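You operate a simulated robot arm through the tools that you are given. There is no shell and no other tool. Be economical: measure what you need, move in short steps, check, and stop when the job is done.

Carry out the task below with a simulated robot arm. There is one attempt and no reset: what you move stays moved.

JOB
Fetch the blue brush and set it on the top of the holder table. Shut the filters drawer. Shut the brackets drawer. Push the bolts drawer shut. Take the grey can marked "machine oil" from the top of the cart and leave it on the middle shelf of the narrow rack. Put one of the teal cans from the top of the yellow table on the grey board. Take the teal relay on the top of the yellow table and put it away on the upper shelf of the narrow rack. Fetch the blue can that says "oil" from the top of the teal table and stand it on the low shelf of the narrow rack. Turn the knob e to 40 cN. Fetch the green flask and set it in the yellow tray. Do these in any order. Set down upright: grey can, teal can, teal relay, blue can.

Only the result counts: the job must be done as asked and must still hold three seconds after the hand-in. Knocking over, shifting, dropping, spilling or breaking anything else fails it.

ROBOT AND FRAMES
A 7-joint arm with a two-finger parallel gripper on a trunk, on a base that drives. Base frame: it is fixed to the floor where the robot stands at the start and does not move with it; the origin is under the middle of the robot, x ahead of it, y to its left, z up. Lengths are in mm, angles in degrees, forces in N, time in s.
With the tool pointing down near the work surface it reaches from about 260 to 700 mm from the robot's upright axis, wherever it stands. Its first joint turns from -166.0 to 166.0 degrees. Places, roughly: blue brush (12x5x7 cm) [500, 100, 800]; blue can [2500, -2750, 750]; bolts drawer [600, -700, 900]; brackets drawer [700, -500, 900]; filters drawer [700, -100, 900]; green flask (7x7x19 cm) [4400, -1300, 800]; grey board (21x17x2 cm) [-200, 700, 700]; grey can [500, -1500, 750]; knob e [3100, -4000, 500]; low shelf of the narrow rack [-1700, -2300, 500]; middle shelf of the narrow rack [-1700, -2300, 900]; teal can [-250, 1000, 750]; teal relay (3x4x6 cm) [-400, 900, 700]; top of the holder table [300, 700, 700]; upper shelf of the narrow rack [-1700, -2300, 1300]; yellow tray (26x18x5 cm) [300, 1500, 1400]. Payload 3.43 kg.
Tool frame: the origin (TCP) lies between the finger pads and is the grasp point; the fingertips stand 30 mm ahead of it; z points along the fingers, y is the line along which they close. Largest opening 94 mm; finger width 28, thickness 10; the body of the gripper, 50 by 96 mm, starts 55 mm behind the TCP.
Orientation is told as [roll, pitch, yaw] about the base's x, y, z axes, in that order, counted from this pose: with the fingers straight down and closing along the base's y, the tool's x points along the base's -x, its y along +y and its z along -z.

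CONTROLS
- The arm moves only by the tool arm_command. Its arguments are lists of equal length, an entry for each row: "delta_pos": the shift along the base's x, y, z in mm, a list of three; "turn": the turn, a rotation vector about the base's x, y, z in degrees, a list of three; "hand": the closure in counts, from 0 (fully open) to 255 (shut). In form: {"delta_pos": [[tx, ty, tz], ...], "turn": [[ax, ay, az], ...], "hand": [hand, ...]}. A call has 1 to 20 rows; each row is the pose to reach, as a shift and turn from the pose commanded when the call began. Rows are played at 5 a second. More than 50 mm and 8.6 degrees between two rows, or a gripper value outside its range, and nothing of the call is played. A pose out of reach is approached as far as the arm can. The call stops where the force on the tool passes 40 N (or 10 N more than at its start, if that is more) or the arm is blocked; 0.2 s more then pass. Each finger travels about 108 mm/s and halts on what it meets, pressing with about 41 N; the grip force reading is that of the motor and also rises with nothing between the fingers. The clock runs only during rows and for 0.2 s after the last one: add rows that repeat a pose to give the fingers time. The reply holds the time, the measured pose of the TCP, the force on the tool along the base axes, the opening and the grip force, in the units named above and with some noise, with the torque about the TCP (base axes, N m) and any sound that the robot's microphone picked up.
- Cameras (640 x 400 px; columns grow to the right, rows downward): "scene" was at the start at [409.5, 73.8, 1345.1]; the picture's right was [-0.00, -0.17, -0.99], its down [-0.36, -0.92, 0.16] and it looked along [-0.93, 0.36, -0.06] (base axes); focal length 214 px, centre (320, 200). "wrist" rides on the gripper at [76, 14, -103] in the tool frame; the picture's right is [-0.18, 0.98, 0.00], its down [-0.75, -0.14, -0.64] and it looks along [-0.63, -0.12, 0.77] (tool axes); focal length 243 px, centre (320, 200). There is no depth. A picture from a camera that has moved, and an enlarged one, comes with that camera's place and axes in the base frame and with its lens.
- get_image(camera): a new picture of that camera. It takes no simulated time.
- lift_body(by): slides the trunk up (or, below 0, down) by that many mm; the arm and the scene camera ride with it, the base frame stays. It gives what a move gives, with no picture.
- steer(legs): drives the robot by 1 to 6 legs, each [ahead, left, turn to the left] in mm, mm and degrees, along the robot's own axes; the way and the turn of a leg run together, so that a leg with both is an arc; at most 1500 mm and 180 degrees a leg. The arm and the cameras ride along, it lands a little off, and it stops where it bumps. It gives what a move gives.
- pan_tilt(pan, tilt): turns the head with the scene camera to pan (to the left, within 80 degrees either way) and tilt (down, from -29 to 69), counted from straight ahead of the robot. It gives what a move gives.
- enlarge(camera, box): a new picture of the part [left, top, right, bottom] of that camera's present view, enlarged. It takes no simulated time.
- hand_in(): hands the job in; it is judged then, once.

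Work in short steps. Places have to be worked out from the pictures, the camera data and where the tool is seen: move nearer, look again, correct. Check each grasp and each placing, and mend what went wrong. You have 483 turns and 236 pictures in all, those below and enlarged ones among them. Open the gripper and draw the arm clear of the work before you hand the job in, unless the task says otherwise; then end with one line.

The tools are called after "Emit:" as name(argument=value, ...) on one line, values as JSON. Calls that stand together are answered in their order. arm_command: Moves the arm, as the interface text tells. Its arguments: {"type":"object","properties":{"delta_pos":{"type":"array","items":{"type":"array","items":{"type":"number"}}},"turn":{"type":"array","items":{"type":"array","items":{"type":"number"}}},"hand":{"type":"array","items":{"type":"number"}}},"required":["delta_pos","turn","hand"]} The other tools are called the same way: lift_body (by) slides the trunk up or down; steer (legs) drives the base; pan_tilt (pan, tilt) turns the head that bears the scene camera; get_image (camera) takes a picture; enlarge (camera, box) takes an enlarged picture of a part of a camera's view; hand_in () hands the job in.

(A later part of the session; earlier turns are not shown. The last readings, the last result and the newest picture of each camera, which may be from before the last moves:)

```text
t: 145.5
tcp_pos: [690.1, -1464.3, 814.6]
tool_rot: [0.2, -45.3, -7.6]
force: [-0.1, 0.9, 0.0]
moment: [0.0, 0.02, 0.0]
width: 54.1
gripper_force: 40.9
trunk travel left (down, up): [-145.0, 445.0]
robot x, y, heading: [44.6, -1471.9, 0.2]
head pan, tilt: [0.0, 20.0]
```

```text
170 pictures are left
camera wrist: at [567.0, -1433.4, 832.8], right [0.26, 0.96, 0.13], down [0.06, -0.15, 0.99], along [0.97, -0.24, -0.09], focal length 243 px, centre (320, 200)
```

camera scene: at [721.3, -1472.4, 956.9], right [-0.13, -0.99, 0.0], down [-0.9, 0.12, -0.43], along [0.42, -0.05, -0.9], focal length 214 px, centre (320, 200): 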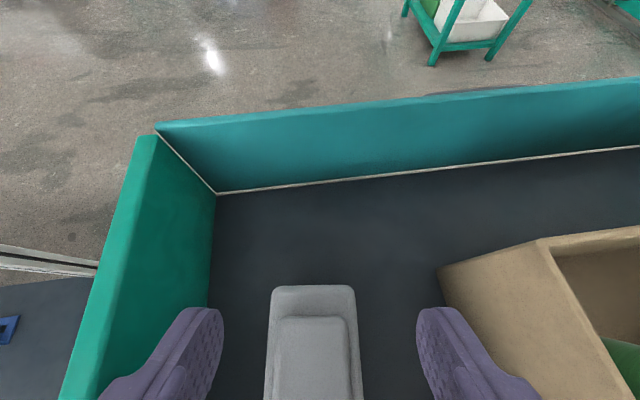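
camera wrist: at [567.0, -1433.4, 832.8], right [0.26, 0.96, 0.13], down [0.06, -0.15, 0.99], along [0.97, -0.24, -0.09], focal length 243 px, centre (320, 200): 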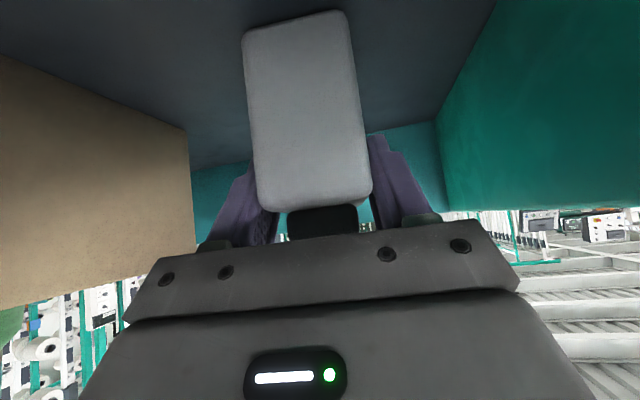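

Gripped at 54 mm, no contact force. Lift straight up and retract.

Emit:
arm_command(delta_pos=[[0, 0, 40], [0, 0, 80], [0, 0, 120], [0, 0, 165], [0, 0, 205], [-45, 0, 220], [-90, 0, 230], [-135, 0, 230], [-180, 0, 230]], turn=[[0, 0, 0], [0, 0, 0], [0, 0, 0], [0, 0, 0], [0, 0, 0], [0, 0, 0], [0, 0, 0], [0, 0, 0], [0, 0, 0]], hand=[255, 255, 255, 255, 255, 255, 255, 255, 255])

Emit:
get_image(camera="scene")

```text
t: 147.5
tcp_pos: [504.0, -1465.1, 1042.6]
tool_rot: [0.1, -45.4, -7.7]
force: [0.9, 0.2, -3.1]
moment: [0.05, 0.02, 0.01]
width: 54.1
gripper_force: 40.7
trunk travel left (down, up): [-145.0, 445.0]
robot x, y, heading: [42.2, -1468.1, 0.2]
head pan, tilt: [0.0, 20.0]
```

```text
169 pictures are left
camera scene: at [534.1, -1470.7, 1123.9], right [-0.13, -0.99, 0.0], down [-0.9, 0.12, -0.43], along [0.42, -0.05, -0.9], focal length 214 px, centre (320, 200)
```

scene: 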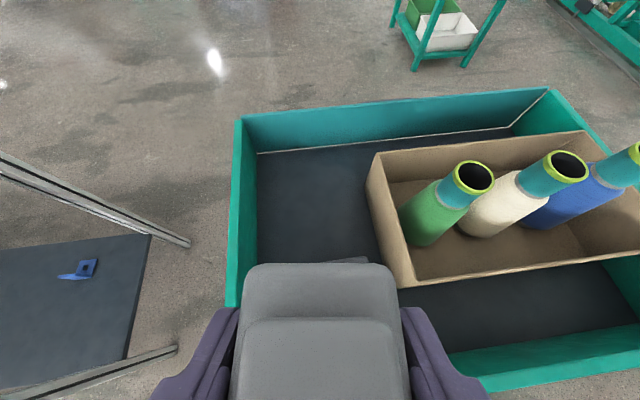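

Held (≈3 N). Drive back to the rack, facing it (−y).

Emit:
steer(legs=[[-1400, 100, 0], [-420, 50, 0], [0, 0, -90]])

Emit:
pan_tilt(pan=0, tilt=-25)

Emit:
get_image(camera="scene")

```text
t: 160.5
tcp_pos: [-1779.4, -1797.9, 1044.5]
tool_rot: [0.2, -45.3, -96.3]
force: [-0.5, -0.6, -3.2]
moment: [0.02, 0.01, 0.05]
width: 54.1
gripper_force: 40.9
trunk travel left (down, up): [-145.0, 445.0]
robot x, y, heading: [-1795.7, -1334.9, -88.7]
head pan, tilt: [0.0, 20.0]
```

```text
t: 161.7
tcp_pos: [-1781.5, -1797.6, 1043.6]
tool_rot: [0.2, -45.3, -96.3]
force: [0.2, -0.2, -3.7]
moment: [0.05, -0.02, 0.0]
width: 54.2
gripper_force: 40.4
trunk travel left (down, up): [-145.0, 445.0]
robot x, y, heading: [-1792.0, -1333.2, -88.4]
head pan, tilt: [0.0, -25.0]
```

```text
168 pictures are left
camera scene: at [-1786.3, -1859.7, 1187.4], right [-0.99, 0.11, 0.0], down [0.04, 0.34, -0.94], along [-0.1, -0.94, -0.34], focal length 214 px, centre (320, 200)
```

scene: 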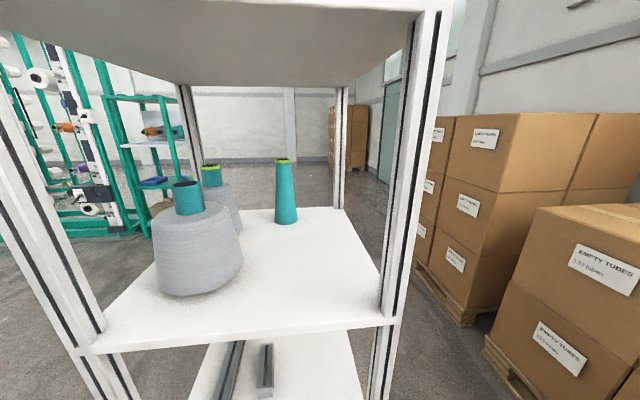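

Target spot on the middle shelf ≈[-1775, −2150]. Drive 220 mm closer and tilt the head down to keep it compact.

Emit:
steer(legs=[[220, 0, 0]])

Emit:
pan_tilt(pan=0, tilt=10)

Emit:
get_image(camera="scene")

Emit:
get_image(camera="wrist")

```text
t: 163.4
tcp_pos: [-1773.4, -2025.0, 1044.8]
tool_rot: [0.2, -45.2, -96.3]
force: [0.2, 0.3, -4.2]
moment: [-0.01, 0.03, -0.01]
width: 54.1
gripper_force: 40.7
trunk travel left (down, up): [-145.0, 445.0]
robot x, y, heading: [-1786.8, -1560.0, -88.5]
head pan, tilt: [0.0, -25.0]
```

```text
t: 164.4
tcp_pos: [-1773.9, -2024.0, 1043.8]
tool_rot: [0.2, -45.3, -96.3]
force: [-0.4, -0.3, -2.8]
moment: [0.02, 0.03, -0.01]
width: 54.3
gripper_force: 41.2
trunk travel left (down, up): [-145.0, 445.0]
robot x, y, heading: [-1789.7, -1561.4, -88.6]
head pan, tilt: [0.0, 10.0]
```

```text
167 pictures are left
camera scene: at [-1777.7, -2065.2, 1135.3], right [-0.99, 0.11, 0.0], down [0.09, 0.81, -0.58], along [-0.06, -0.58, -0.82], focal length 214 px, centre (320, 200)
```

scene: 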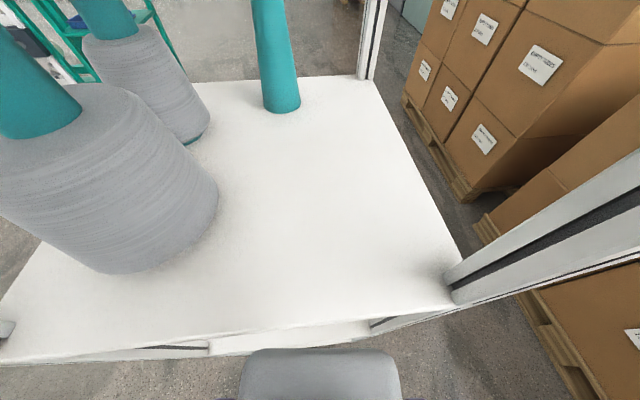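

```text
166 pictures are left
camera wrist: at [-1745.8, -1899.2, 1062.1], right [0.96, -0.23, 0.13], down [-0.15, -0.06, 0.99], along [-0.22, -0.97, -0.09], focal length 243 px, centre (320, 200)
```

wrist: 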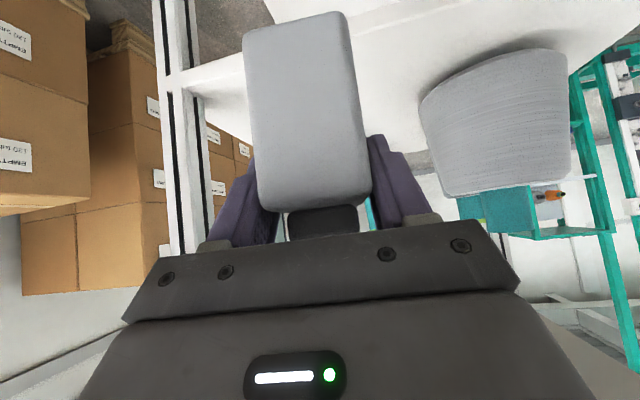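

Clear spot; move in 130 mm and lower toward the shelf.

Emit:
arm_command(delta_pos=[[-2, -45, 0], [-4, -90, 0], [-6, -132, 0], [-6, -132, -25], [-6, -132, -45], [-6, -132, -55]], turn=[[0, 0, 0], [0, 0, 0], [0, 0, 0], [0, 0, 0], [0, 0, 0], [0, 0, 0]], hand=[255, 255, 255, 255, 255, 255])

Emit:
arm_command(delta_pos=[[0, 0, -2], [0, 0, -4], [0, 0, -6], [0, 0, -8], [0, 0, -10], [0, 0, -12]], turn=[[0, 0, 0], [0, 0, 0], [0, 0, 0], [0, 0, 0], [0, 0, 0], [0, 0, 0]], hand=[255, 255, 255, 255, 255, 255])

Emit:
get_image(camera="wrist")

```text
t: 165.8
tcp_pos: [-1780.9, -2156.0, 992.3]
tool_rot: [0.4, -46.0, -96.3]
force: [0.8, -0.6, 30.9]
moment: [-0.15, 0.32, 0.17]
width: 53.4
gripper_force: 40.9
trunk travel left (down, up): [-145.0, 445.0]
robot x, y, heading: [-1788.5, -1559.0, -88.3]
head pan, tilt: [0.0, 10.0]
```

```text
t: 167.2
tcp_pos: [-1779.9, -2153.1, 978.1]
tool_rot: [0.2, -45.5, -96.3]
force: [3.0, 0.9, 34.3]
moment: [0.42, 0.07, -0.06]
width: 54.4
gripper_force: 41.0
trunk travel left (down, up): [-145.0, 445.0]
robot x, y, heading: [-1792.7, -1559.3, -88.3]
head pan, tilt: [0.0, 10.0]
```

```text
165 pictures are left
camera wrist: at [-1751.4, -2028.8, 995.6], right [0.96, -0.23, 0.13], down [-0.15, -0.05, 0.99], along [-0.22, -0.97, -0.09], focal length 243 px, centre (320, 200)
```

wrist: 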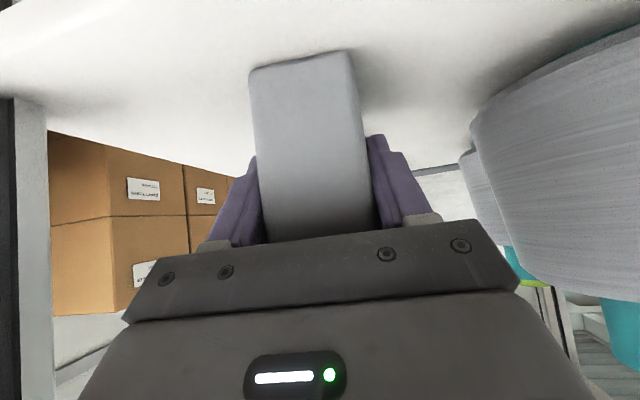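

The shelf was touched at z≈992, and the can slid up slightly in the grip; it is standing on the shelf. I relieve pressure and open.

Emit:
arm_command(delta_pos=[[0, 0, 3], [0, 0, 4], [0, 0, 4], [0, 0, 4], [0, 0, 4]], turn=[[0, 0, 0], [0, 0, 0], [0, 0, 0], [0, 0, 0], [0, 0, 0]], hand=[255, 170, 80, 40, 40])

Emit:
get_image(camera="wrist")

```text
t: 168.4
tcp_pos: [-1779.4, -2155.1, 980.0]
tool_rot: [0.2, -45.3, -96.4]
force: [0.5, 0.5, -0.2]
moment: [0.01, 0.01, -0.02]
width: 79.2
gripper_force: 0.1
trunk travel left (down, up): [-145.0, 445.0]
robot x, y, heading: [-1787.9, -1560.8, -88.7]
head pan, tilt: [0.0, 10.0]
```

```text
164 pictures are left
camera wrist: at [-1752.0, -2030.4, 998.2], right [0.96, -0.23, 0.13], down [-0.15, -0.06, 0.99], along [-0.22, -0.97, -0.09], focal length 243 px, centre (320, 200)
```

wrist: 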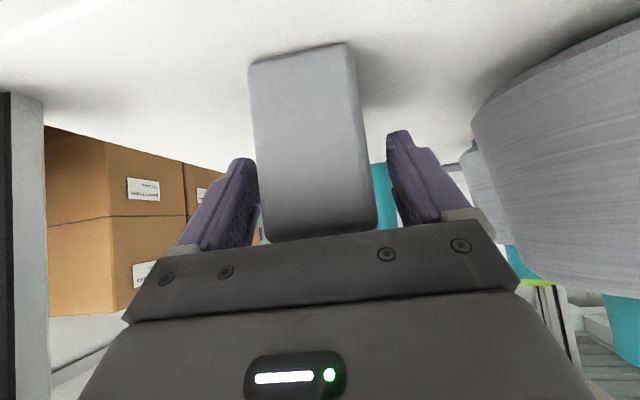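

Can stands upright. Withdraw back and up.

Emit:
arm_command(delta_pos=[[2, 25, 20], [4, 60, 40], [6, 100, 55], [8, 145, 65], [8, 185, 70]], turn=[[0, 0, 0], [0, 0, 0], [0, 0, 0], [0, 0, 0], [0, 0, 0]], hand=[40, 40, 40, 40, 40])

Emit:
get_image(camera="scene")

```text
t: 169.6
tcp_pos: [-1768.0, -1997.1, 1059.2]
tool_rot: [0.2, -45.4, -96.3]
force: [0.5, 0.4, -0.6]
moment: [0.01, -0.03, 0.01]
width: 79.1
gripper_force: 0.0
out of reach, approached as far as the arm can: row 5
trunk travel left (down, up): [-145.0, 445.0]
robot x, y, heading: [-1789.1, -1557.1, -88.5]
head pan, tilt: [0.0, 10.0]
```

```text
163 pictures are left
camera scene: at [-1771.7, -2038.9, 1150.3], right [-0.99, 0.11, 0.0], down [0.09, 0.81, -0.58], along [-0.06, -0.57, -0.82], focal length 214 px, centre (320, 200)
```

scene: 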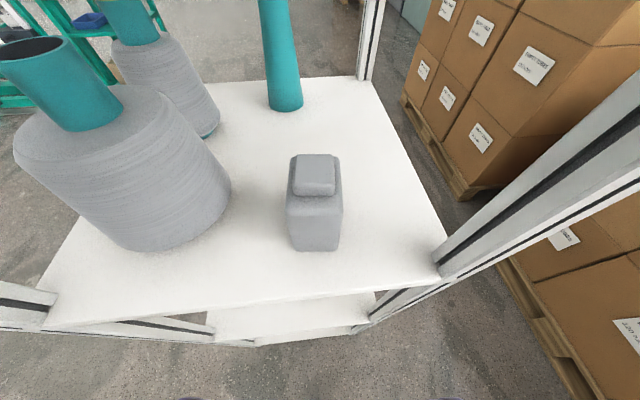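

Grey can done. Next: blue can at the teal table. I drive east to just before the gap between bench and cart and look.

Emit:
steer(legs=[[-300, 0, 0], [0, 0, 88.5], [1300, 150, 0]])

Emit:
pan_tilt(pan=0, tilt=-10)

Emit:
get_image(camera="scene")

```text
t: 181.6
tcp_pos: [-34.5, -1151.5, 1059.1]
tool_rot: [0.2, -45.3, -9.9]
force: [0.8, 0.1, -0.6]
moment: [-0.02, 0.03, 0.01]
width: 78.8
gripper_force: 0.2
trunk travel left (down, up): [-145.0, 445.0]
robot x, y, heading: [-473.2, -1145.5, -2.0]
head pan, tilt: [0.0, 10.0]
```

```text
t: 182.4
tcp_pos: [-33.8, -1152.6, 1058.9]
tool_rot: [0.2, -45.2, -9.8]
force: [0.1, 0.2, 0.6]
moment: [-0.02, 0.04, 0.0]
width: 79.4
gripper_force: 0.0
trunk travel left (down, up): [-145.0, 445.0]
robot x, y, heading: [-472.4, -1145.9, -1.8]
head pan, tilt: [0.0, -10.0]
```

```text
162 pictures are left
camera scene: at [22.0, -1163.3, 1178.3], right [-0.17, -0.99, 0.0], down [-0.56, 0.1, -0.82], along [0.81, -0.14, -0.57], focal length 214 px, centre (320, 200)
```

scene: 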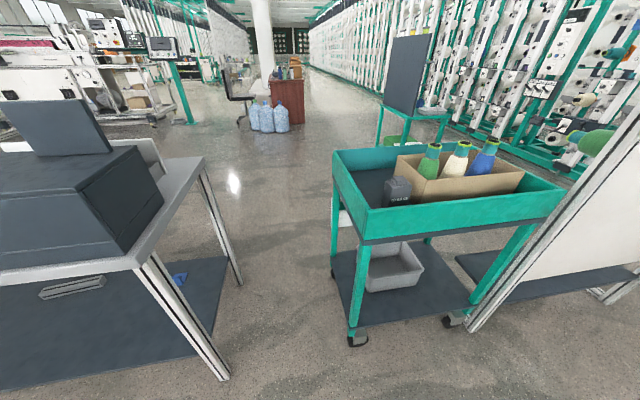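

Gap between bench end (y≈−850) and cart (y≈−1370) is ~520; centre y≈−1105. I align there, then drive through.

Emit:
steer(legs=[[250, 55, 1.9]])

```text
t: 184.3
tcp_pos: [217.1, -1088.5, 1058.1]
tool_rot: [0.2, -45.2, -8.0]
force: [-0.3, 0.7, 0.0]
moment: [-0.06, -0.01, -0.02]
width: 79.2
gripper_force: 0.0
trunk travel left (down, up): [-145.0, 445.0]
robot x, y, heading: [-224.9, -1096.0, -0.0]
head pan, tilt: [0.0, -10.0]
```

Aligned at y≈−1096, heading 0. Drive through the gap.

Emit:
steer(legs=[[1000, -8, 0], [700, 0, 0]])

Emit:
pan_tilt(pan=-30, tilt=-20)

Emit:
get_image(camera="scene")

```text
t: 188.0
tcp_pos: [871.3, -1174.0, 1058.3]
tool_rot: [0.2, -45.2, -19.6]
force: [-0.9, -0.2, -0.1]
moment: [0.0, 0.0, 0.0]
width: 78.9
gripper_force: 0.0
trunk travel left (down, up): [-145.0, 445.0]
robot x, y, heading: [444.0, -1093.3, -11.6]
head pan, tilt: [0.0, -10.0]
stopped in leg 1: the robot was blocked; the commanded pose is now the measured one
```

```text
t: 188.9
tcp_pos: [870.7, -1173.5, 1058.5]
tool_rot: [0.1, -45.2, -19.5]
force: [1.0, -0.3, -0.5]
moment: [0.0, 0.04, 0.01]
width: 79.3
gripper_force: 0.0
trunk travel left (down, up): [-145.0, 445.0]
robot x, y, heading: [441.1, -1094.7, -11.8]
head pan, tilt: [-30.0, -20.0]
```

```text
161 pictures are left
camera scene: at [909.9, -1228.9, 1201.1], right [-0.62, -0.7, 0.35], down [-0.48, -0.01, -0.88], along [0.62, -0.71, -0.33], focal length 214 px, centre (320, 200)
```

scene: 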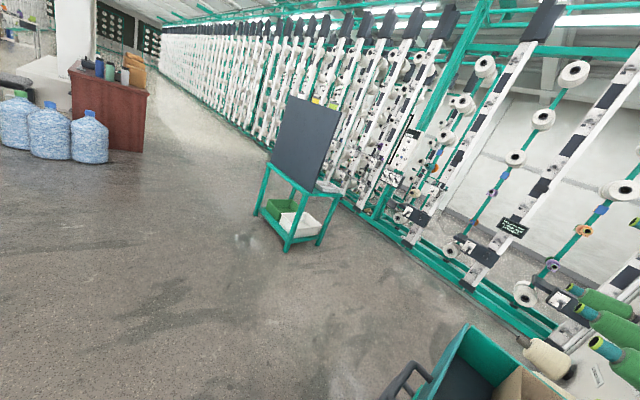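

Blocked in the gap. I look down at the base and surroundings to see what touched.

Emit:
pan_tilt(pan=0, tilt=69)

Emit:
get_image(camera="scene")

```text
t: 190.6
tcp_pos: [870.7, -1174.1, 1057.8]
tool_rot: [0.2, -45.2, -19.7]
force: [-0.2, -0.9, 0.3]
moment: [-0.01, -0.01, -0.02]
width: 79.4
gripper_force: 0.0
trunk travel left (down, up): [-145.0, 445.0]
robot x, y, heading: [441.2, -1096.8, -11.4]
head pan, tilt: [0.0, 68.8]
```

```text
160 pictures are left
camera scene: at [830.3, -1160.3, 1116.5], right [-0.33, -0.94, 0.0], down [-0.87, 0.3, 0.4], along [-0.37, 0.13, -0.92], focal length 214 px, centre (320, 200)
```

scene: 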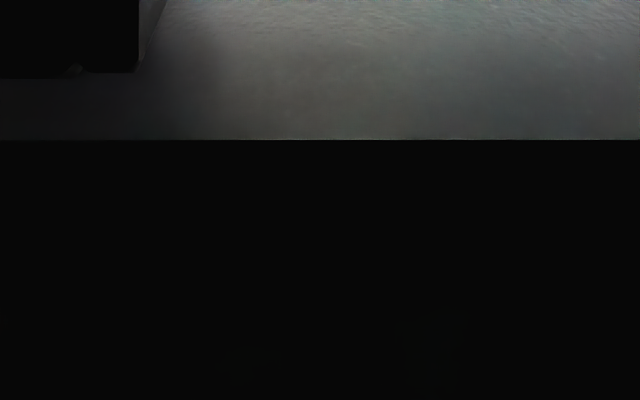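

Emit:
pan_tilt(pan=0, tilt=45)

Emit:
get_image(camera="scene")

Emit:
get_image(camera="wrist")

```text
t: 191.4
tcp_pos: [872.7, -1173.3, 1057.9]
tool_rot: [0.1, -45.3, -19.6]
force: [-0.1, -0.3, -0.3]
moment: [0.0, 0.0, -0.01]
width: 79.2
gripper_force: 0.0
trunk travel left (down, up): [-145.0, 445.0]
robot x, y, heading: [442.6, -1095.7, -11.5]
head pan, tilt: [0.0, 45.0]
```

```text
159 pictures are left
camera scene: at [866.3, -1173.0, 1119.1], right [-0.33, -0.94, 0.0], down [-0.94, 0.33, 0.0], along [0.0, 0.0, -1.0], focal length 214 px, centre (320, 200)
```

scene: 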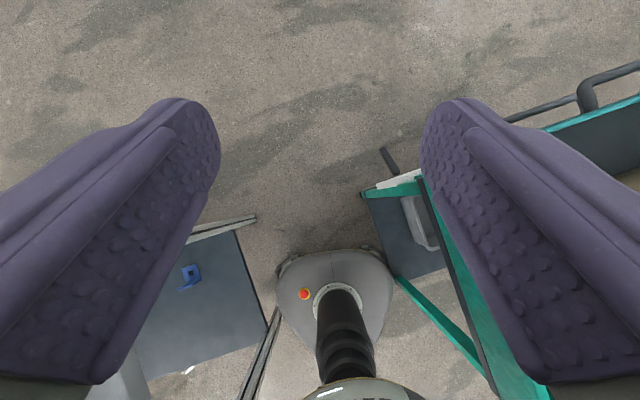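

```text
158 pictures are left
camera wrist: at [758.3, -1117.6, 1077.0], right [0.45, 0.88, 0.13], down [0.02, -0.16, 0.99], along [0.89, -0.44, -0.09], focal length 243 px, centre (320, 200)
```

wrist: 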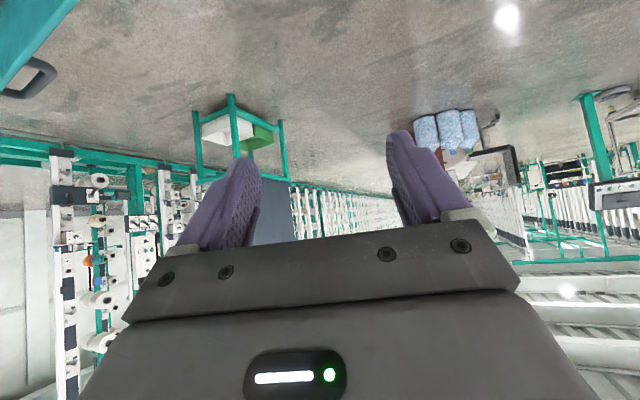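

The base's right side rests against the cart's front-left leg; the gap is too narrow. The cart does not look displaced. I back out along my heading with a slight shift left.

Emit:
steer(legs=[[-60, 12, 0], [-500, 5, 0]])

Emit:
get_image(camera="scene")

```text
t: 192.5
tcp_pos: [829.4, -1172.4, 1059.1]
tool_rot: [0.2, -45.3, -20.8]
force: [0.6, 0.1, -0.2]
moment: [0.02, -0.01, 0.02]
width: 79.2
gripper_force: 0.0
trunk travel left (down, up): [-145.0, 445.0]
robot x, y, heading: [402.7, -1081.3, -12.5]
head pan, tilt: [0.0, 45.0]
stopped in leg 1: the robot was blocked; the commanded pose is now the measured one
```

```text
157 pictures are left
camera scene: at [824.7, -1171.5, 1119.2], right [-0.35, -0.94, 0.0], down [-0.94, 0.35, 0.0], along [0.01, 0.0, -1.0], focal length 214 px, centre (320, 200)
```

scene: 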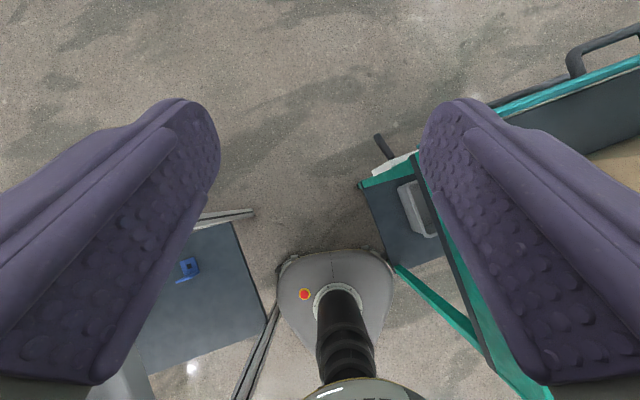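

Now touching the bench leg side: it is wedged by the −12° rotation. Rotating back to heading 0 in place gains clearance both sides.

Emit:
steer(legs=[[0, 0, 6]])

```text
t: 193.4
tcp_pos: [836.4, -1127.3, 1058.9]
tool_rot: [0.2, -45.3, -14.8]
force: [-0.1, -0.3, 0.0]
moment: [0.0, -0.01, 0.01]
width: 79.3
gripper_force: 0.1
trunk travel left (down, up): [-145.0, 445.0]
robot x, y, heading: [402.2, -1082.3, -6.9]
head pan, tilt: [0.0, 45.0]
```

Rotation went freely; continue to heading 0.

Emit:
steer(legs=[[0, 0, 6.9]])

Emit:
get_image(camera="scene")

```text
t: 194.4
tcp_pos: [839.1, -1073.4, 1058.0]
tool_rot: [0.2, -45.3, -7.8]
force: [-0.3, 0.4, -0.5]
moment: [0.03, 0.0, 0.01]
width: 79.3
gripper_force: 0.2
trunk travel left (down, up): [-145.0, 445.0]
robot x, y, heading: [400.5, -1085.2, 0.4]
head pan, tilt: [0.0, 45.0]
```

```text
156 pictures are left
camera scene: at [833.0, -1074.4, 1119.3], right [-0.13, -0.99, 0.0], down [-0.99, 0.13, 0.0], along [0.0, 0.0, -1.0], focal length 214 px, centre (320, 200)
```

scene: 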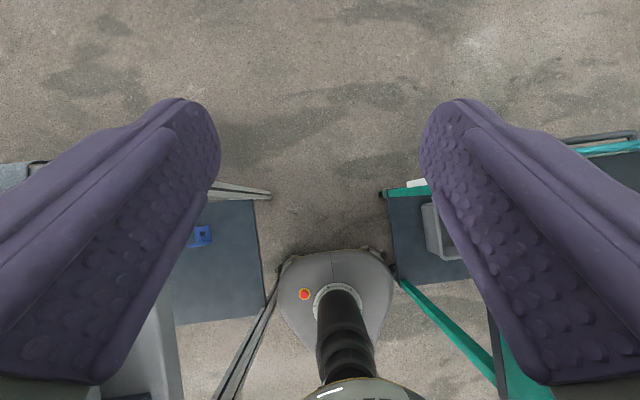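

Heading restored; clearances look ~30–50 mm each side. I move forward carefully keeping mid-gap (near y≈−1085, far y≈−1105).

Emit:
steer(legs=[[120, -2, -0.4]])

Emit:
get_image(camera="scene")

```text
t: 195.6
tcp_pos: [956.3, -1078.8, 1057.8]
tool_rot: [0.2, -45.2, -8.2]
force: [-0.6, 0.0, 0.3]
moment: [-0.01, 0.01, -0.04]
width: 79.0
gripper_force: 0.0
trunk travel left (down, up): [-145.0, 445.0]
robot x, y, heading: [516.0, -1086.4, -0.2]
head pan, tilt: [0.0, 45.0]
```

```text
155 pictures are left
camera scene: at [950.4, -1079.6, 1119.1], right [-0.14, -0.99, 0.0], down [-0.99, 0.14, 0.0], along [0.0, 0.0, -1.0], focal length 214 px, centre (320, 200)
```

scene: 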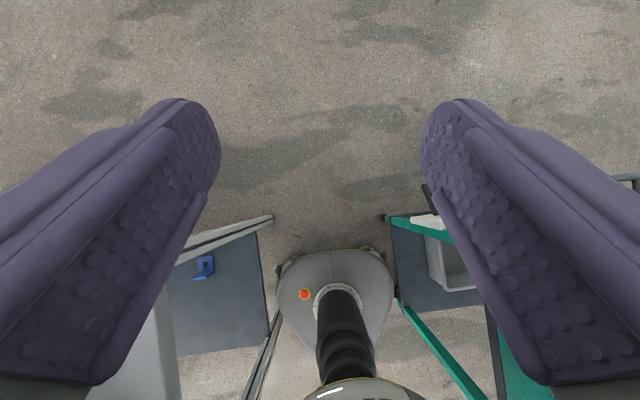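

Moving freely; continue with a slight drift right to y≈−1095.

Emit:
steer(legs=[[150, -8, 0], [250, 0, 0]])

Emit:
get_image(camera="scene")

```text
t: 197.2
tcp_pos: [1107.6, -1087.4, 1058.7]
tool_rot: [0.2, -45.2, -8.2]
force: [0.6, 0.0, -0.7]
moment: [0.01, 0.01, -0.01]
width: 79.4
gripper_force: 0.2
trunk travel left (down, up): [-145.0, 445.0]
robot x, y, heading: [671.7, -1089.5, -0.0]
head pan, tilt: [0.0, 45.0]
stopped in leg 2: the robot was blocked; the commanded pose is now the measured one
```

```text
154 pictures are left
camera scene: at [1101.1, -1087.4, 1119.2], right [-0.14, -0.99, 0.0], down [-0.99, 0.14, 0.0], along [0.0, 0.0, -1.0], focal length 214 px, centre (320, 200)
```

scene: 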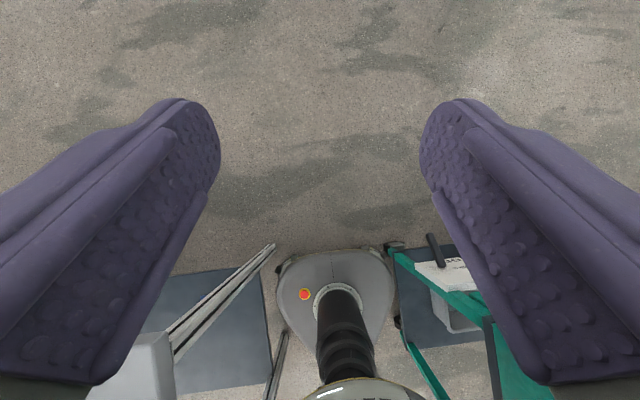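

Blocked lightly on the bench-leg side (left). Usable lane is y≈−1095±6: I back 15 mm, shift 6 mm right, and go on.

Emit:
steer(legs=[[-15, 0, 0], [0, -6, 0], [60, 0, 0]])

```text
t: 198.3
tcp_pos: [1091.1, -1088.1, 1058.6]
tool_rot: [0.3, -45.3, -8.3]
force: [0.4, 0.2, -0.8]
moment: [-0.03, 0.0, -0.01]
width: 79.3
gripper_force: 0.1
trunk travel left (down, up): [-145.0, 445.0]
robot x, y, heading: [653.0, -1091.4, -0.4]
head pan, tilt: [0.0, 45.0]
stopped in leg 2: the robot was blocked; the commanded pose is now the measured one
```

Right side is what touches. Shift left 8 mm instead.

Emit:
steer(legs=[[0, 8, 0.4]])

Emit:
enlarge(camera="scene", box=[240, 220, 440, 345])

```text
t: 199.0
tcp_pos: [1090.3, -1075.5, 1058.2]
tool_rot: [0.3, -45.3, -7.7]
force: [0.0, -0.2, 0.0]
moment: [-0.01, -0.01, -0.01]
width: 79.5
gripper_force: 0.1
trunk travel left (down, up): [-145.0, 445.0]
robot x, y, heading: [654.9, -1084.5, 0.0]
head pan, tilt: [0.0, 45.0]
```

```text
3.20 times, centred on (340, 282) of scene
camera zoom: at [1085.6, -1076.4, 1119.3], right [-0.13, -0.99, 0.0], down [-0.99, 0.13, 0.0], along [0.0, 0.0, -1.0], focal length 686 px, centre (256, -64)
```

zoom: 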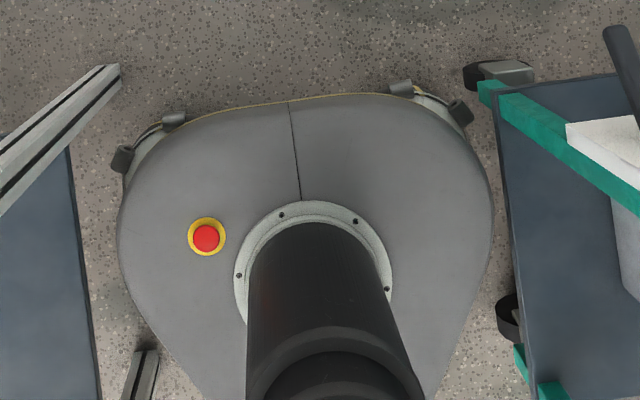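

Enlarged view: base spans ≈502 mm between the cart's lower tray (right) and bench foot (left, y≈−828). Now at y≈−1084 it should clear; go forward in a short leg.

Emit:
steer(legs=[[80, 1, 0]])

Emit:
enlarge(camera="scene", box=[240, 220, 440, 345])

```text
t: 200.1
tcp_pos: [1170.7, -1074.4, 1058.6]
tool_rot: [0.2, -45.2, -7.9]
force: [0.9, 0.3, 0.5]
moment: [0.0, 0.02, 0.0]
width: 79.0
gripper_force: 0.0
trunk travel left (down, up): [-145.0, 445.0]
robot x, y, heading: [735.3, -1084.4, -0.0]
head pan, tilt: [0.0, 45.0]
```

```text
3.20 times, centred on (340, 282) of scene
camera zoom: at [1165.5, -1075.9, 1119.0], right [-0.13, -0.99, 0.0], down [-0.99, 0.13, 0.0], along [0.0, 0.0, -1.0], focal length 686 px, centre (256, -64)
```

zoom: 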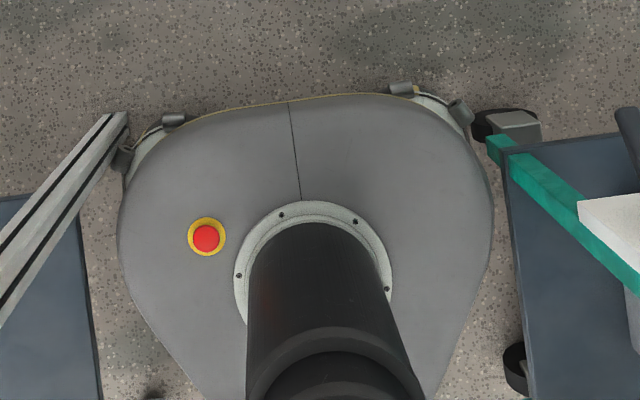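

Margins look like ~6 mm each side; we are mid-lane at y≈−1084. Continue straight in short legs.

Emit:
steer(legs=[[70, 0, 0]])

Emit:
enlarge(camera="scene", box=[240, 220, 440, 345])

```text
t: 201.1
tcp_pos: [1242.3, -1074.3, 1057.3]
tool_rot: [0.3, -45.3, -7.8]
force: [-0.1, -0.2, -0.1]
moment: [-0.02, -0.01, -0.01]
width: 79.3
gripper_force: 0.0
trunk travel left (down, up): [-145.0, 445.0]
robot x, y, heading: [800.5, -1085.0, 0.3]
head pan, tilt: [0.0, 45.0]
```

```text
3.20 times, centred on (340, 282) of scene
camera zoom: at [1235.5, -1075.6, 1119.0], right [-0.13, -0.99, 0.0], down [-0.99, 0.13, 0.0], along [0.0, 0.0, -1.0], focal length 686 px, centre (256, -64)
```

zoom: 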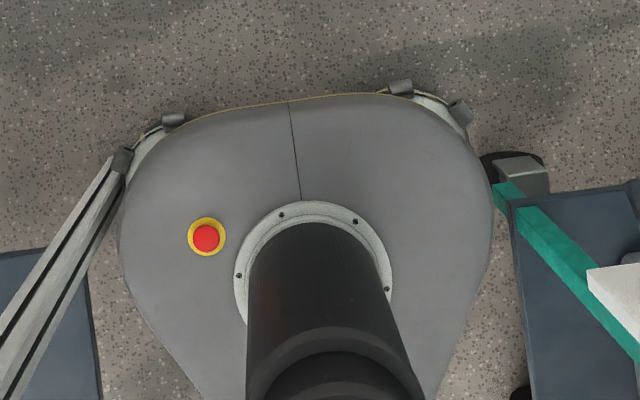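

Still free; continue.

Emit:
steer(legs=[[70, 0, -0.2]])

Emit:
enlarge(camera="scene", box=[240, 220, 440, 345])

```text
t: 202.1
tcp_pos: [1312.9, -1076.9, 1057.0]
tool_rot: [0.3, -45.3, -8.2]
force: [-0.1, 0.4, -0.1]
moment: [-0.03, 0.0, 0.0]
width: 79.0
gripper_force: 0.1
trunk travel left (down, up): [-145.0, 445.0]
robot x, y, heading: [871.5, -1080.6, 0.1]
head pan, tilt: [0.0, 45.0]
```

```text
3.20 times, centred on (340, 282) of scene
camera zoom: at [1306.1, -1077.5, 1118.9], right [-0.14, -0.99, 0.0], down [-0.99, 0.14, 0.0], along [0.0, 0.0, -1.0], focal length 686 px, centre (256, -64)
```

zoom: 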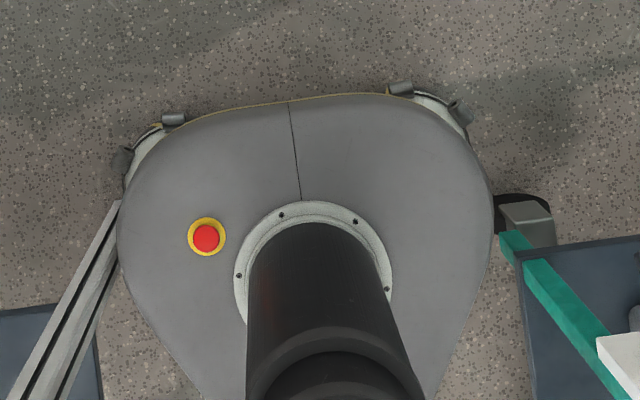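

Past the widest part soon; continue two short legs.

Emit:
steer(legs=[[80, -2, -0.1]])

Emit:
enlarge(camera="scene", box=[240, 220, 440, 345])

```text
t: 203.2
tcp_pos: [1395.0, -1080.2, 1058.3]
tool_rot: [0.3, -45.2, -8.2]
force: [0.2, 0.1, -0.3]
moment: [0.0, 0.02, -0.05]
width: 79.1
gripper_force: 0.0
trunk travel left (down, up): [-145.0, 445.0]
robot x, y, heading: [954.7, -1085.0, -0.5]
head pan, tilt: [0.0, 45.0]
```

```text
3.20 times, centred on (340, 282) of scene
camera zoom: at [1388.2, -1081.1, 1118.9], right [-0.14, -0.99, 0.0], down [-0.99, 0.14, 0.0], along [0.0, 0.0, -1.0], focal length 686 px, centre (256, -64)
```

zoom: 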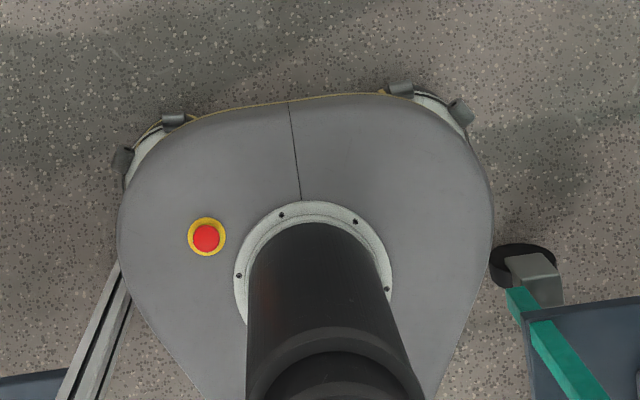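

Out of the gap. Now I'm on the drawers' side with an empty hand, so I do the drawers: move clear, turn to face −x in front of the bench.

Emit:
steer(legs=[[460, 0, 0.5], [0, 0, 90], [600, 0, 0], [0, 0, 90]])

Emit:
pan_tilt(pan=0, tilt=0)

Emit:
get_image(camera="scene")

```text
t: 216.6
tcp_pos: [979.5, -517.2, 1058.3]
tool_rot: [0.3, -45.2, 174.0]
force: [-0.2, 0.3, -0.4]
moment: [-0.01, 0.0, 0.03]
width: 79.2
gripper_force: 0.1
trunk travel left (down, up): [-145.0, 445.0]
robot x, y, heading: [1419.5, -495.8, -178.2]
head pan, tilt: [0.0, 45.0]
```

```text
t: 217.8
tcp_pos: [979.2, -515.6, 1057.8]
tool_rot: [0.2, -45.4, 173.9]
force: [0.3, 0.2, -0.2]
moment: [-0.02, -0.02, -0.03]
width: 79.3
gripper_force: 0.1
trunk travel left (down, up): [-145.0, 445.0]
robot x, y, heading: [1416.9, -494.1, -177.9]
head pan, tilt: [0.0, 0.0]
```

```text
148 pictures are left
camera scene: at [931.4, -513.3, 1163.4], right [0.1, 0.99, 0.0], down [0.7, -0.08, -0.71], along [-0.71, 0.07, -0.7], focal length 214 px, centre (320, 200)
```

scene: 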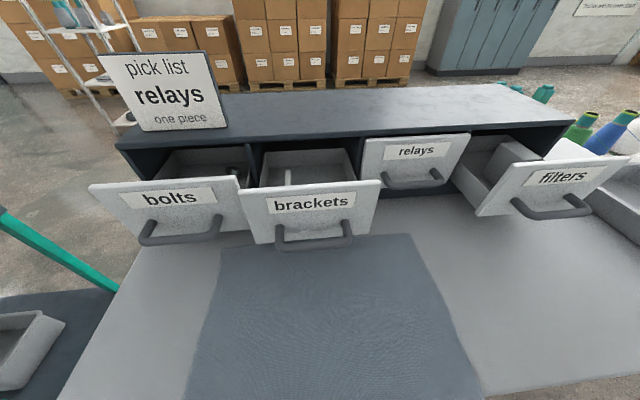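

The drawers are labelled: bolts, brackets, relays (shut), filters. I close the fingers and approach the brackets front to refine its position.

Emit:
arm_command(delta_pos=[[-20, 2, -20], [-45, 4, -40], [-75, 6, -60], [-105, 8, -80], [-130, 10, -98]], turn=[[0, 0, 1.2], [0, 0, 2.4], [0, 0, 3.6], [0, 0, 4.8], [0, 0, 6]], hand=[255, 255, 255, 255, 255])

Emit:
pan_tilt(pan=0, tilt=-15)

Emit:
get_image(camera="scene")

Emit:
get_image(camera="wrist")

```text
t: 219.0
tcp_pos: [850.6, -507.1, 958.5]
tool_rot: [0.3, -45.2, 179.9]
force: [-0.3, -0.7, -0.4]
moment: [0.0, -0.01, 0.01]
width: 0.0
gripper_force: 32.7
trunk travel left (down, up): [-145.0, 445.0]
robot x, y, heading: [1414.6, -493.6, -178.4]
head pan, tilt: [0.0, 0.0]
```

```text
t: 219.7
tcp_pos: [850.9, -506.8, 959.2]
tool_rot: [0.4, -45.2, 179.9]
force: [0.5, -0.2, 0.1]
moment: [0.02, -0.03, 0.02]
width: 0.0
gripper_force: 33.3
trunk travel left (down, up): [-145.0, 445.0]
robot x, y, heading: [1416.3, -496.3, -177.9]
head pan, tilt: [0.0, -15.0]
```

```text
147 pictures are left
camera scene: at [794.2, -508.0, 1086.4], right [0.0, 1.0, 0.0], down [0.5, 0.0, -0.87], along [-0.87, 0.0, -0.5], focal length 214 px, centre (320, 200)
```

scene: 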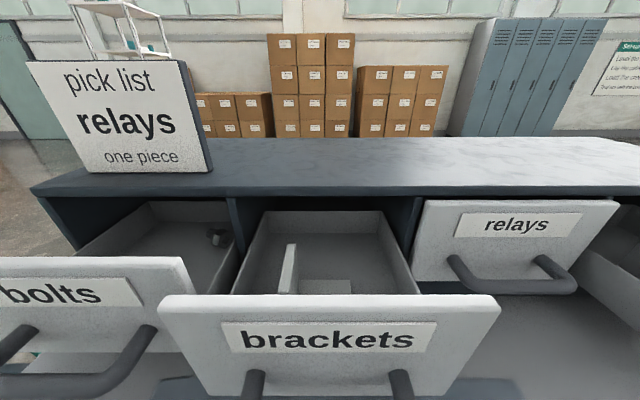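

```text
146 pictures are left
camera wrist: at [978.5, -520.2, 977.4], right [-0.13, -0.98, 0.13], down [-0.07, 0.14, 0.99], along [-0.99, 0.12, -0.09], focal length 243 px, centre (320, 200)
```

wrist: 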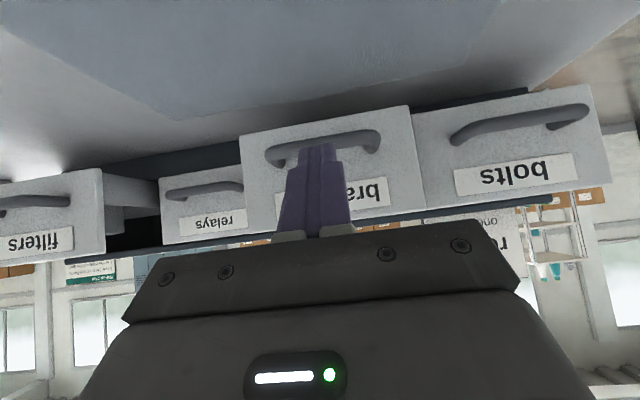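

Brackets label ≈[727, −504, 955]; closed fronts are at x≈614. I retract, then drive 180 mm closer for reach.

Emit:
arm_command(delta_pos=[[40, 0, 10], [85, 0, 25], [125, 0, 30]], turn=[[0, 0, 0], [0, 0, 0], [0, 0, 0]], hand=[255, 255, 255])

Emit:
steer(legs=[[170, 0, -1.9]])

Emit:
get_image(camera="scene")

```text
t: 220.5
tcp_pos: [967.6, -505.8, 989.1]
tool_rot: [0.3, -45.1, 179.8]
force: [-0.3, 0.7, -0.2]
moment: [0.01, 0.0, 0.02]
width: 0.2
gripper_force: 33.2
out of reach, approached as far as the arm can: row 3
trunk travel left (down, up): [-145.0, 445.0]
robot x, y, heading: [1416.8, -496.2, -178.0]
head pan, tilt: [0.0, -15.0]
```

```text
t: 222.0
tcp_pos: [799.3, -495.9, 988.9]
tool_rot: [0.3, -45.2, 178.2]
force: [0.0, -0.8, 0.9]
moment: [0.01, -0.01, -0.04]
width: 0.0
gripper_force: 32.3
trunk travel left (down, up): [-145.0, 445.0]
robot x, y, heading: [1246.3, -499.8, -180.0]
head pan, tilt: [0.0, -15.0]
```

```text
145 pictures are left
camera scene: at [742.2, -494.8, 1116.4], right [0.03, 1.0, 0.0], down [0.5, -0.02, -0.87], along [-0.87, 0.02, -0.5], focal length 214 px, centre (320, 200)
```

scene: 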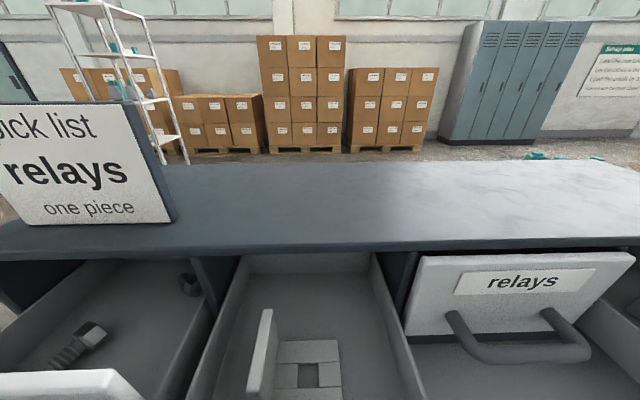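

Push the brackets drawer along −x at tip height ≈967.

Emit:
arm_command(delta_pos=[[-12, -7, 0], [-24, -7, 0], [-36, -7, 0], [-48, -7, 0], [-60, -7, 0], [-72, -7, 0], [-84, -7, 0], [-96, -7, 0], [-108, -7, 0], [-120, -7, 0], [-132, -7, 0], [-144, -7, 0], [-152, -7, 0], [-158, -7, 0], [-164, -7, 0], [-170, -7, 0]], turn=[[0, 0, 0], [0, 0, 0], [0, 0, 0], [0, 0, 0], [0, 0, 0], [0, 0, 0], [0, 0, 0], [0, 0, 0], [0, 0, 0], [0, 0, 0], [0, 0, 0], [0, 0, 0], [0, 0, 0], [0, 0, 0], [0, 0, 0], [0, 0, 0]], hand=[255, 255, 255, 255, 255, 255, 255, 255, 255, 255, 255, 255, 255, 255, 255, 255])

Emit:
get_image(camera="scene")

```text
t: 225.2
tcp_pos: [644.0, -502.8, 987.6]
tool_rot: [0.1, -44.5, 178.2]
force: [25.1, 0.0, 8.5]
moment: [-0.04, -0.02, 0.0]
width: 0.0
gripper_force: 32.9
trunk travel left (down, up): [-145.0, 445.0]
robot x, y, heading: [1252.7, -500.2, -179.8]
head pan, tilt: [0.0, -15.0]
stopped in row 16: the force on the tool passed its limit at 46 N (the readings are from after the stop); the commanded pose is now the measured one
```

```text
144 pictures are left
camera scene: at [584.5, -502.7, 1113.6], right [0.03, 1.0, 0.0], down [0.51, -0.02, -0.86], along [-0.86, 0.02, -0.51], focal length 214 px, centre (320, 200)
```

scene: 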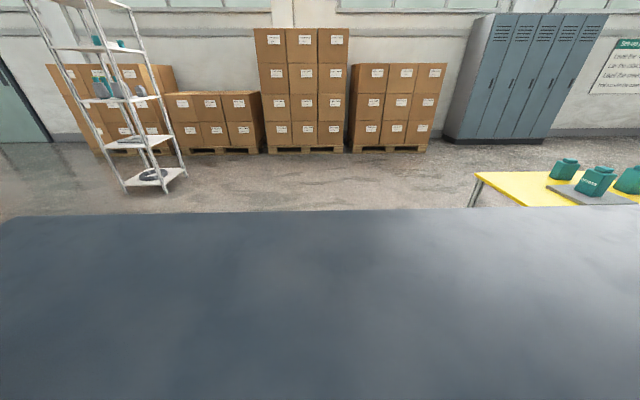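

Brackets hit its stop. Retract and move to the bolts drawer (front ≈[695, −700]).

Emit:
arm_command(delta_pos=[[45, 0, 0], [90, 0, 10], [130, 0, 10], [150, -40, 5], [150, -85, 0], [150, -130, 0], [150, -170, 0], [150, -197, 0]], turn=[[0, 0, 0], [0, 0, 0], [0, 0, 0], [0, 0, 0], [0, 0, 0], [0, 0, 0], [0, 0, 0], [0, 0, 0]], hand=[255, 255, 255, 255, 255, 255, 255, 255])

Emit:
get_image(camera="scene")

```text
t: 227.0
tcp_pos: [790.5, -702.1, 986.7]
tool_rot: [0.2, -44.4, 178.2]
force: [0.3, -0.1, -0.3]
moment: [-0.02, 0.02, 0.03]
width: 0.0
gripper_force: 33.3
trunk travel left (down, up): [-145.0, 445.0]
robot x, y, heading: [1252.5, -498.2, -180.0]
head pan, tilt: [0.0, -15.0]
```

```text
143 pictures are left
camera scene: at [731.6, -700.9, 1113.8], right [0.03, 1.0, 0.0], down [0.51, -0.02, -0.86], along [-0.86, 0.02, -0.51], focal length 214 px, centre (320, 200)
```

scene: 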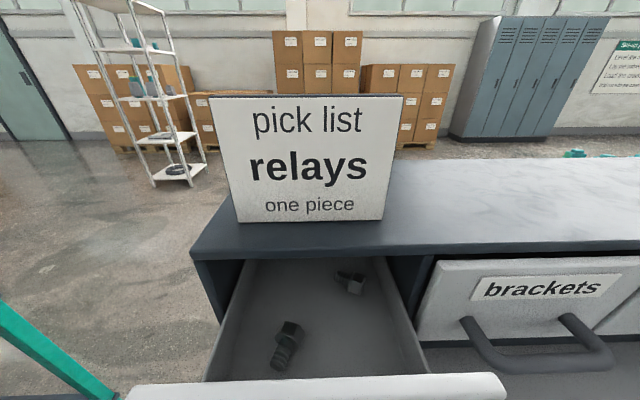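

A sign board stands on the cabinet behind the bolts drawer; I tilt the head back out of its way, then push.

Emit:
pan_tilt(pan=0, tilt=45)

Emit:
arm_command(delta_pos=[[-12, 0, -5], [-24, 0, -8], [-36, 0, -8], [-48, 0, -8], [-60, 0, -8], [-72, 0, -8], [-84, 0, -8], [-96, 0, -8], [-108, 0, -8], [-120, 0, -8], [-130, 0, -8], [-138, 0, -8], [-144, 0, -8], [-150, 0, -8], [-156, 0, -8]], turn=[[0, 0, 0], [0, 0, 0], [0, 0, 0], [0, 0, 0], [0, 0, 0], [0, 0, 0], [0, 0, 0], [0, 0, 0], [0, 0, 0], [0, 0, 0], [0, 0, 0], [0, 0, 0], [0, 0, 0], [0, 0, 0], [0, 0, 0]], hand=[255, 255, 255, 255, 255, 255, 255, 255, 255, 255, 255, 255, 255, 255, 255])

```text
t: 228.3
tcp_pos: [789.3, -699.9, 986.5]
tool_rot: [0.1, -44.5, 178.2]
force: [1.1, -0.4, -0.1]
moment: [0.01, -0.01, 0.0]
width: 0.0
gripper_force: 33.0
trunk travel left (down, up): [-145.0, 445.0]
robot x, y, heading: [1248.0, -497.8, -180.2]
head pan, tilt: [0.0, 45.0]
```

```text
t: 231.5
tcp_pos: [643.7, -700.6, 976.7]
tool_rot: [0.1, -43.9, 178.2]
force: [24.3, 3.3, 8.8]
moment: [-0.05, 0.02, -0.09]
width: 0.0
gripper_force: 32.7
trunk travel left (down, up): [-145.0, 445.0]
robot x, y, heading: [1250.3, -495.6, -179.4]
head pan, tilt: [0.0, 45.0]
stopped in row 15: the force on the tool passed its limit at 47 N (the readings are from after the stop); the commanded pose is now the measured one
```

Bolts hit its stop too. Retract and drive sideways to the filters drawer.

Emit:
arm_command(delta_pos=[[45, 0, 0], [90, 0, 10], [130, 0, 15], [160, 0, 15]], turn=[[0, 0, 0], [0, 0, 0], [0, 0, 0], [0, 0, 0]], hand=[255, 255, 255, 255])

Emit:
steer(legs=[[0, -380, 0]])

Emit:
arm_command(delta_pos=[[0, 45, 0], [0, 90, 0], [0, 135, 0], [0, 180, 0], [0, 215, 0]], turn=[[0, 0, 0], [0, 0, 0], [0, 0, 0], [0, 0, 0], [0, 0, 0]], hand=[255, 255, 255, 255, 255])

Emit:
pan_tilt(pan=0, tilt=-10)

Emit:
get_image(camera="scene")

```text
t: 232.5
tcp_pos: [798.3, -700.4, 989.4]
tool_rot: [0.1, -43.9, 178.4]
force: [0.3, 0.4, 0.8]
moment: [0.01, -0.02, -0.01]
width: 0.0
gripper_force: 32.8
trunk travel left (down, up): [-145.0, 445.0]
robot x, y, heading: [1250.3, -495.8, -180.1]
head pan, tilt: [0.0, 45.0]
```

```text
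t: 234.9
tcp_pos: [798.0, -324.0, 990.6]
tool_rot: [0.1, -43.9, 178.4]
force: [0.0, 0.2, -0.2]
moment: [-0.01, -0.02, 0.02]
width: 0.1
gripper_force: 32.8
trunk travel left (down, up): [-145.0, 445.0]
robot x, y, heading: [1250.5, -122.4, -179.7]
head pan, tilt: [0.0, 45.0]
```

```text
t: 236.1
tcp_pos: [799.1, -108.7, 989.1]
tool_rot: [0.2, -43.9, 178.5]
force: [0.0, 0.2, -0.7]
moment: [0.04, -0.01, -0.01]
width: 0.0
gripper_force: 33.3
trunk travel left (down, up): [-145.0, 445.0]
robot x, y, heading: [1251.3, -121.0, -180.0]
head pan, tilt: [0.0, 45.0]
```

```text
t: 237.3
tcp_pos: [799.0, -110.3, 989.9]
tool_rot: [0.1, -43.9, 178.4]
force: [0.0, -0.3, -0.1]
moment: [-0.01, 0.01, -0.01]
width: 0.3
gripper_force: 32.4
trunk travel left (down, up): [-145.0, 445.0]
robot x, y, heading: [1251.7, -120.6, -179.6]
head pan, tilt: [0.0, -10.0]
```

```text
142 pictures are left
camera scene: at [740.9, -109.1, 1108.4], right [0.03, 1.0, 0.0], down [0.59, -0.02, -0.81], along [-0.81, 0.02, -0.59], focal length 214 px, centre (320, 200)
```

scene: 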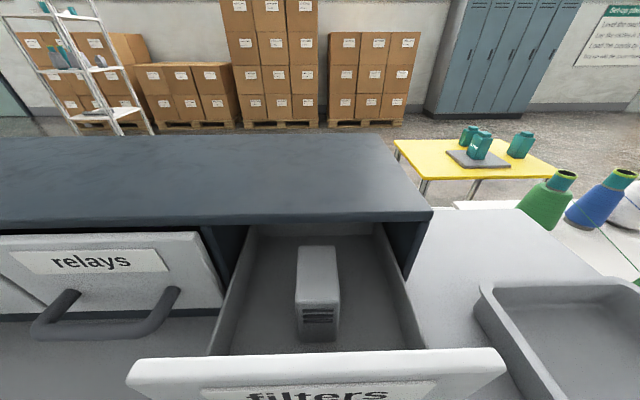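

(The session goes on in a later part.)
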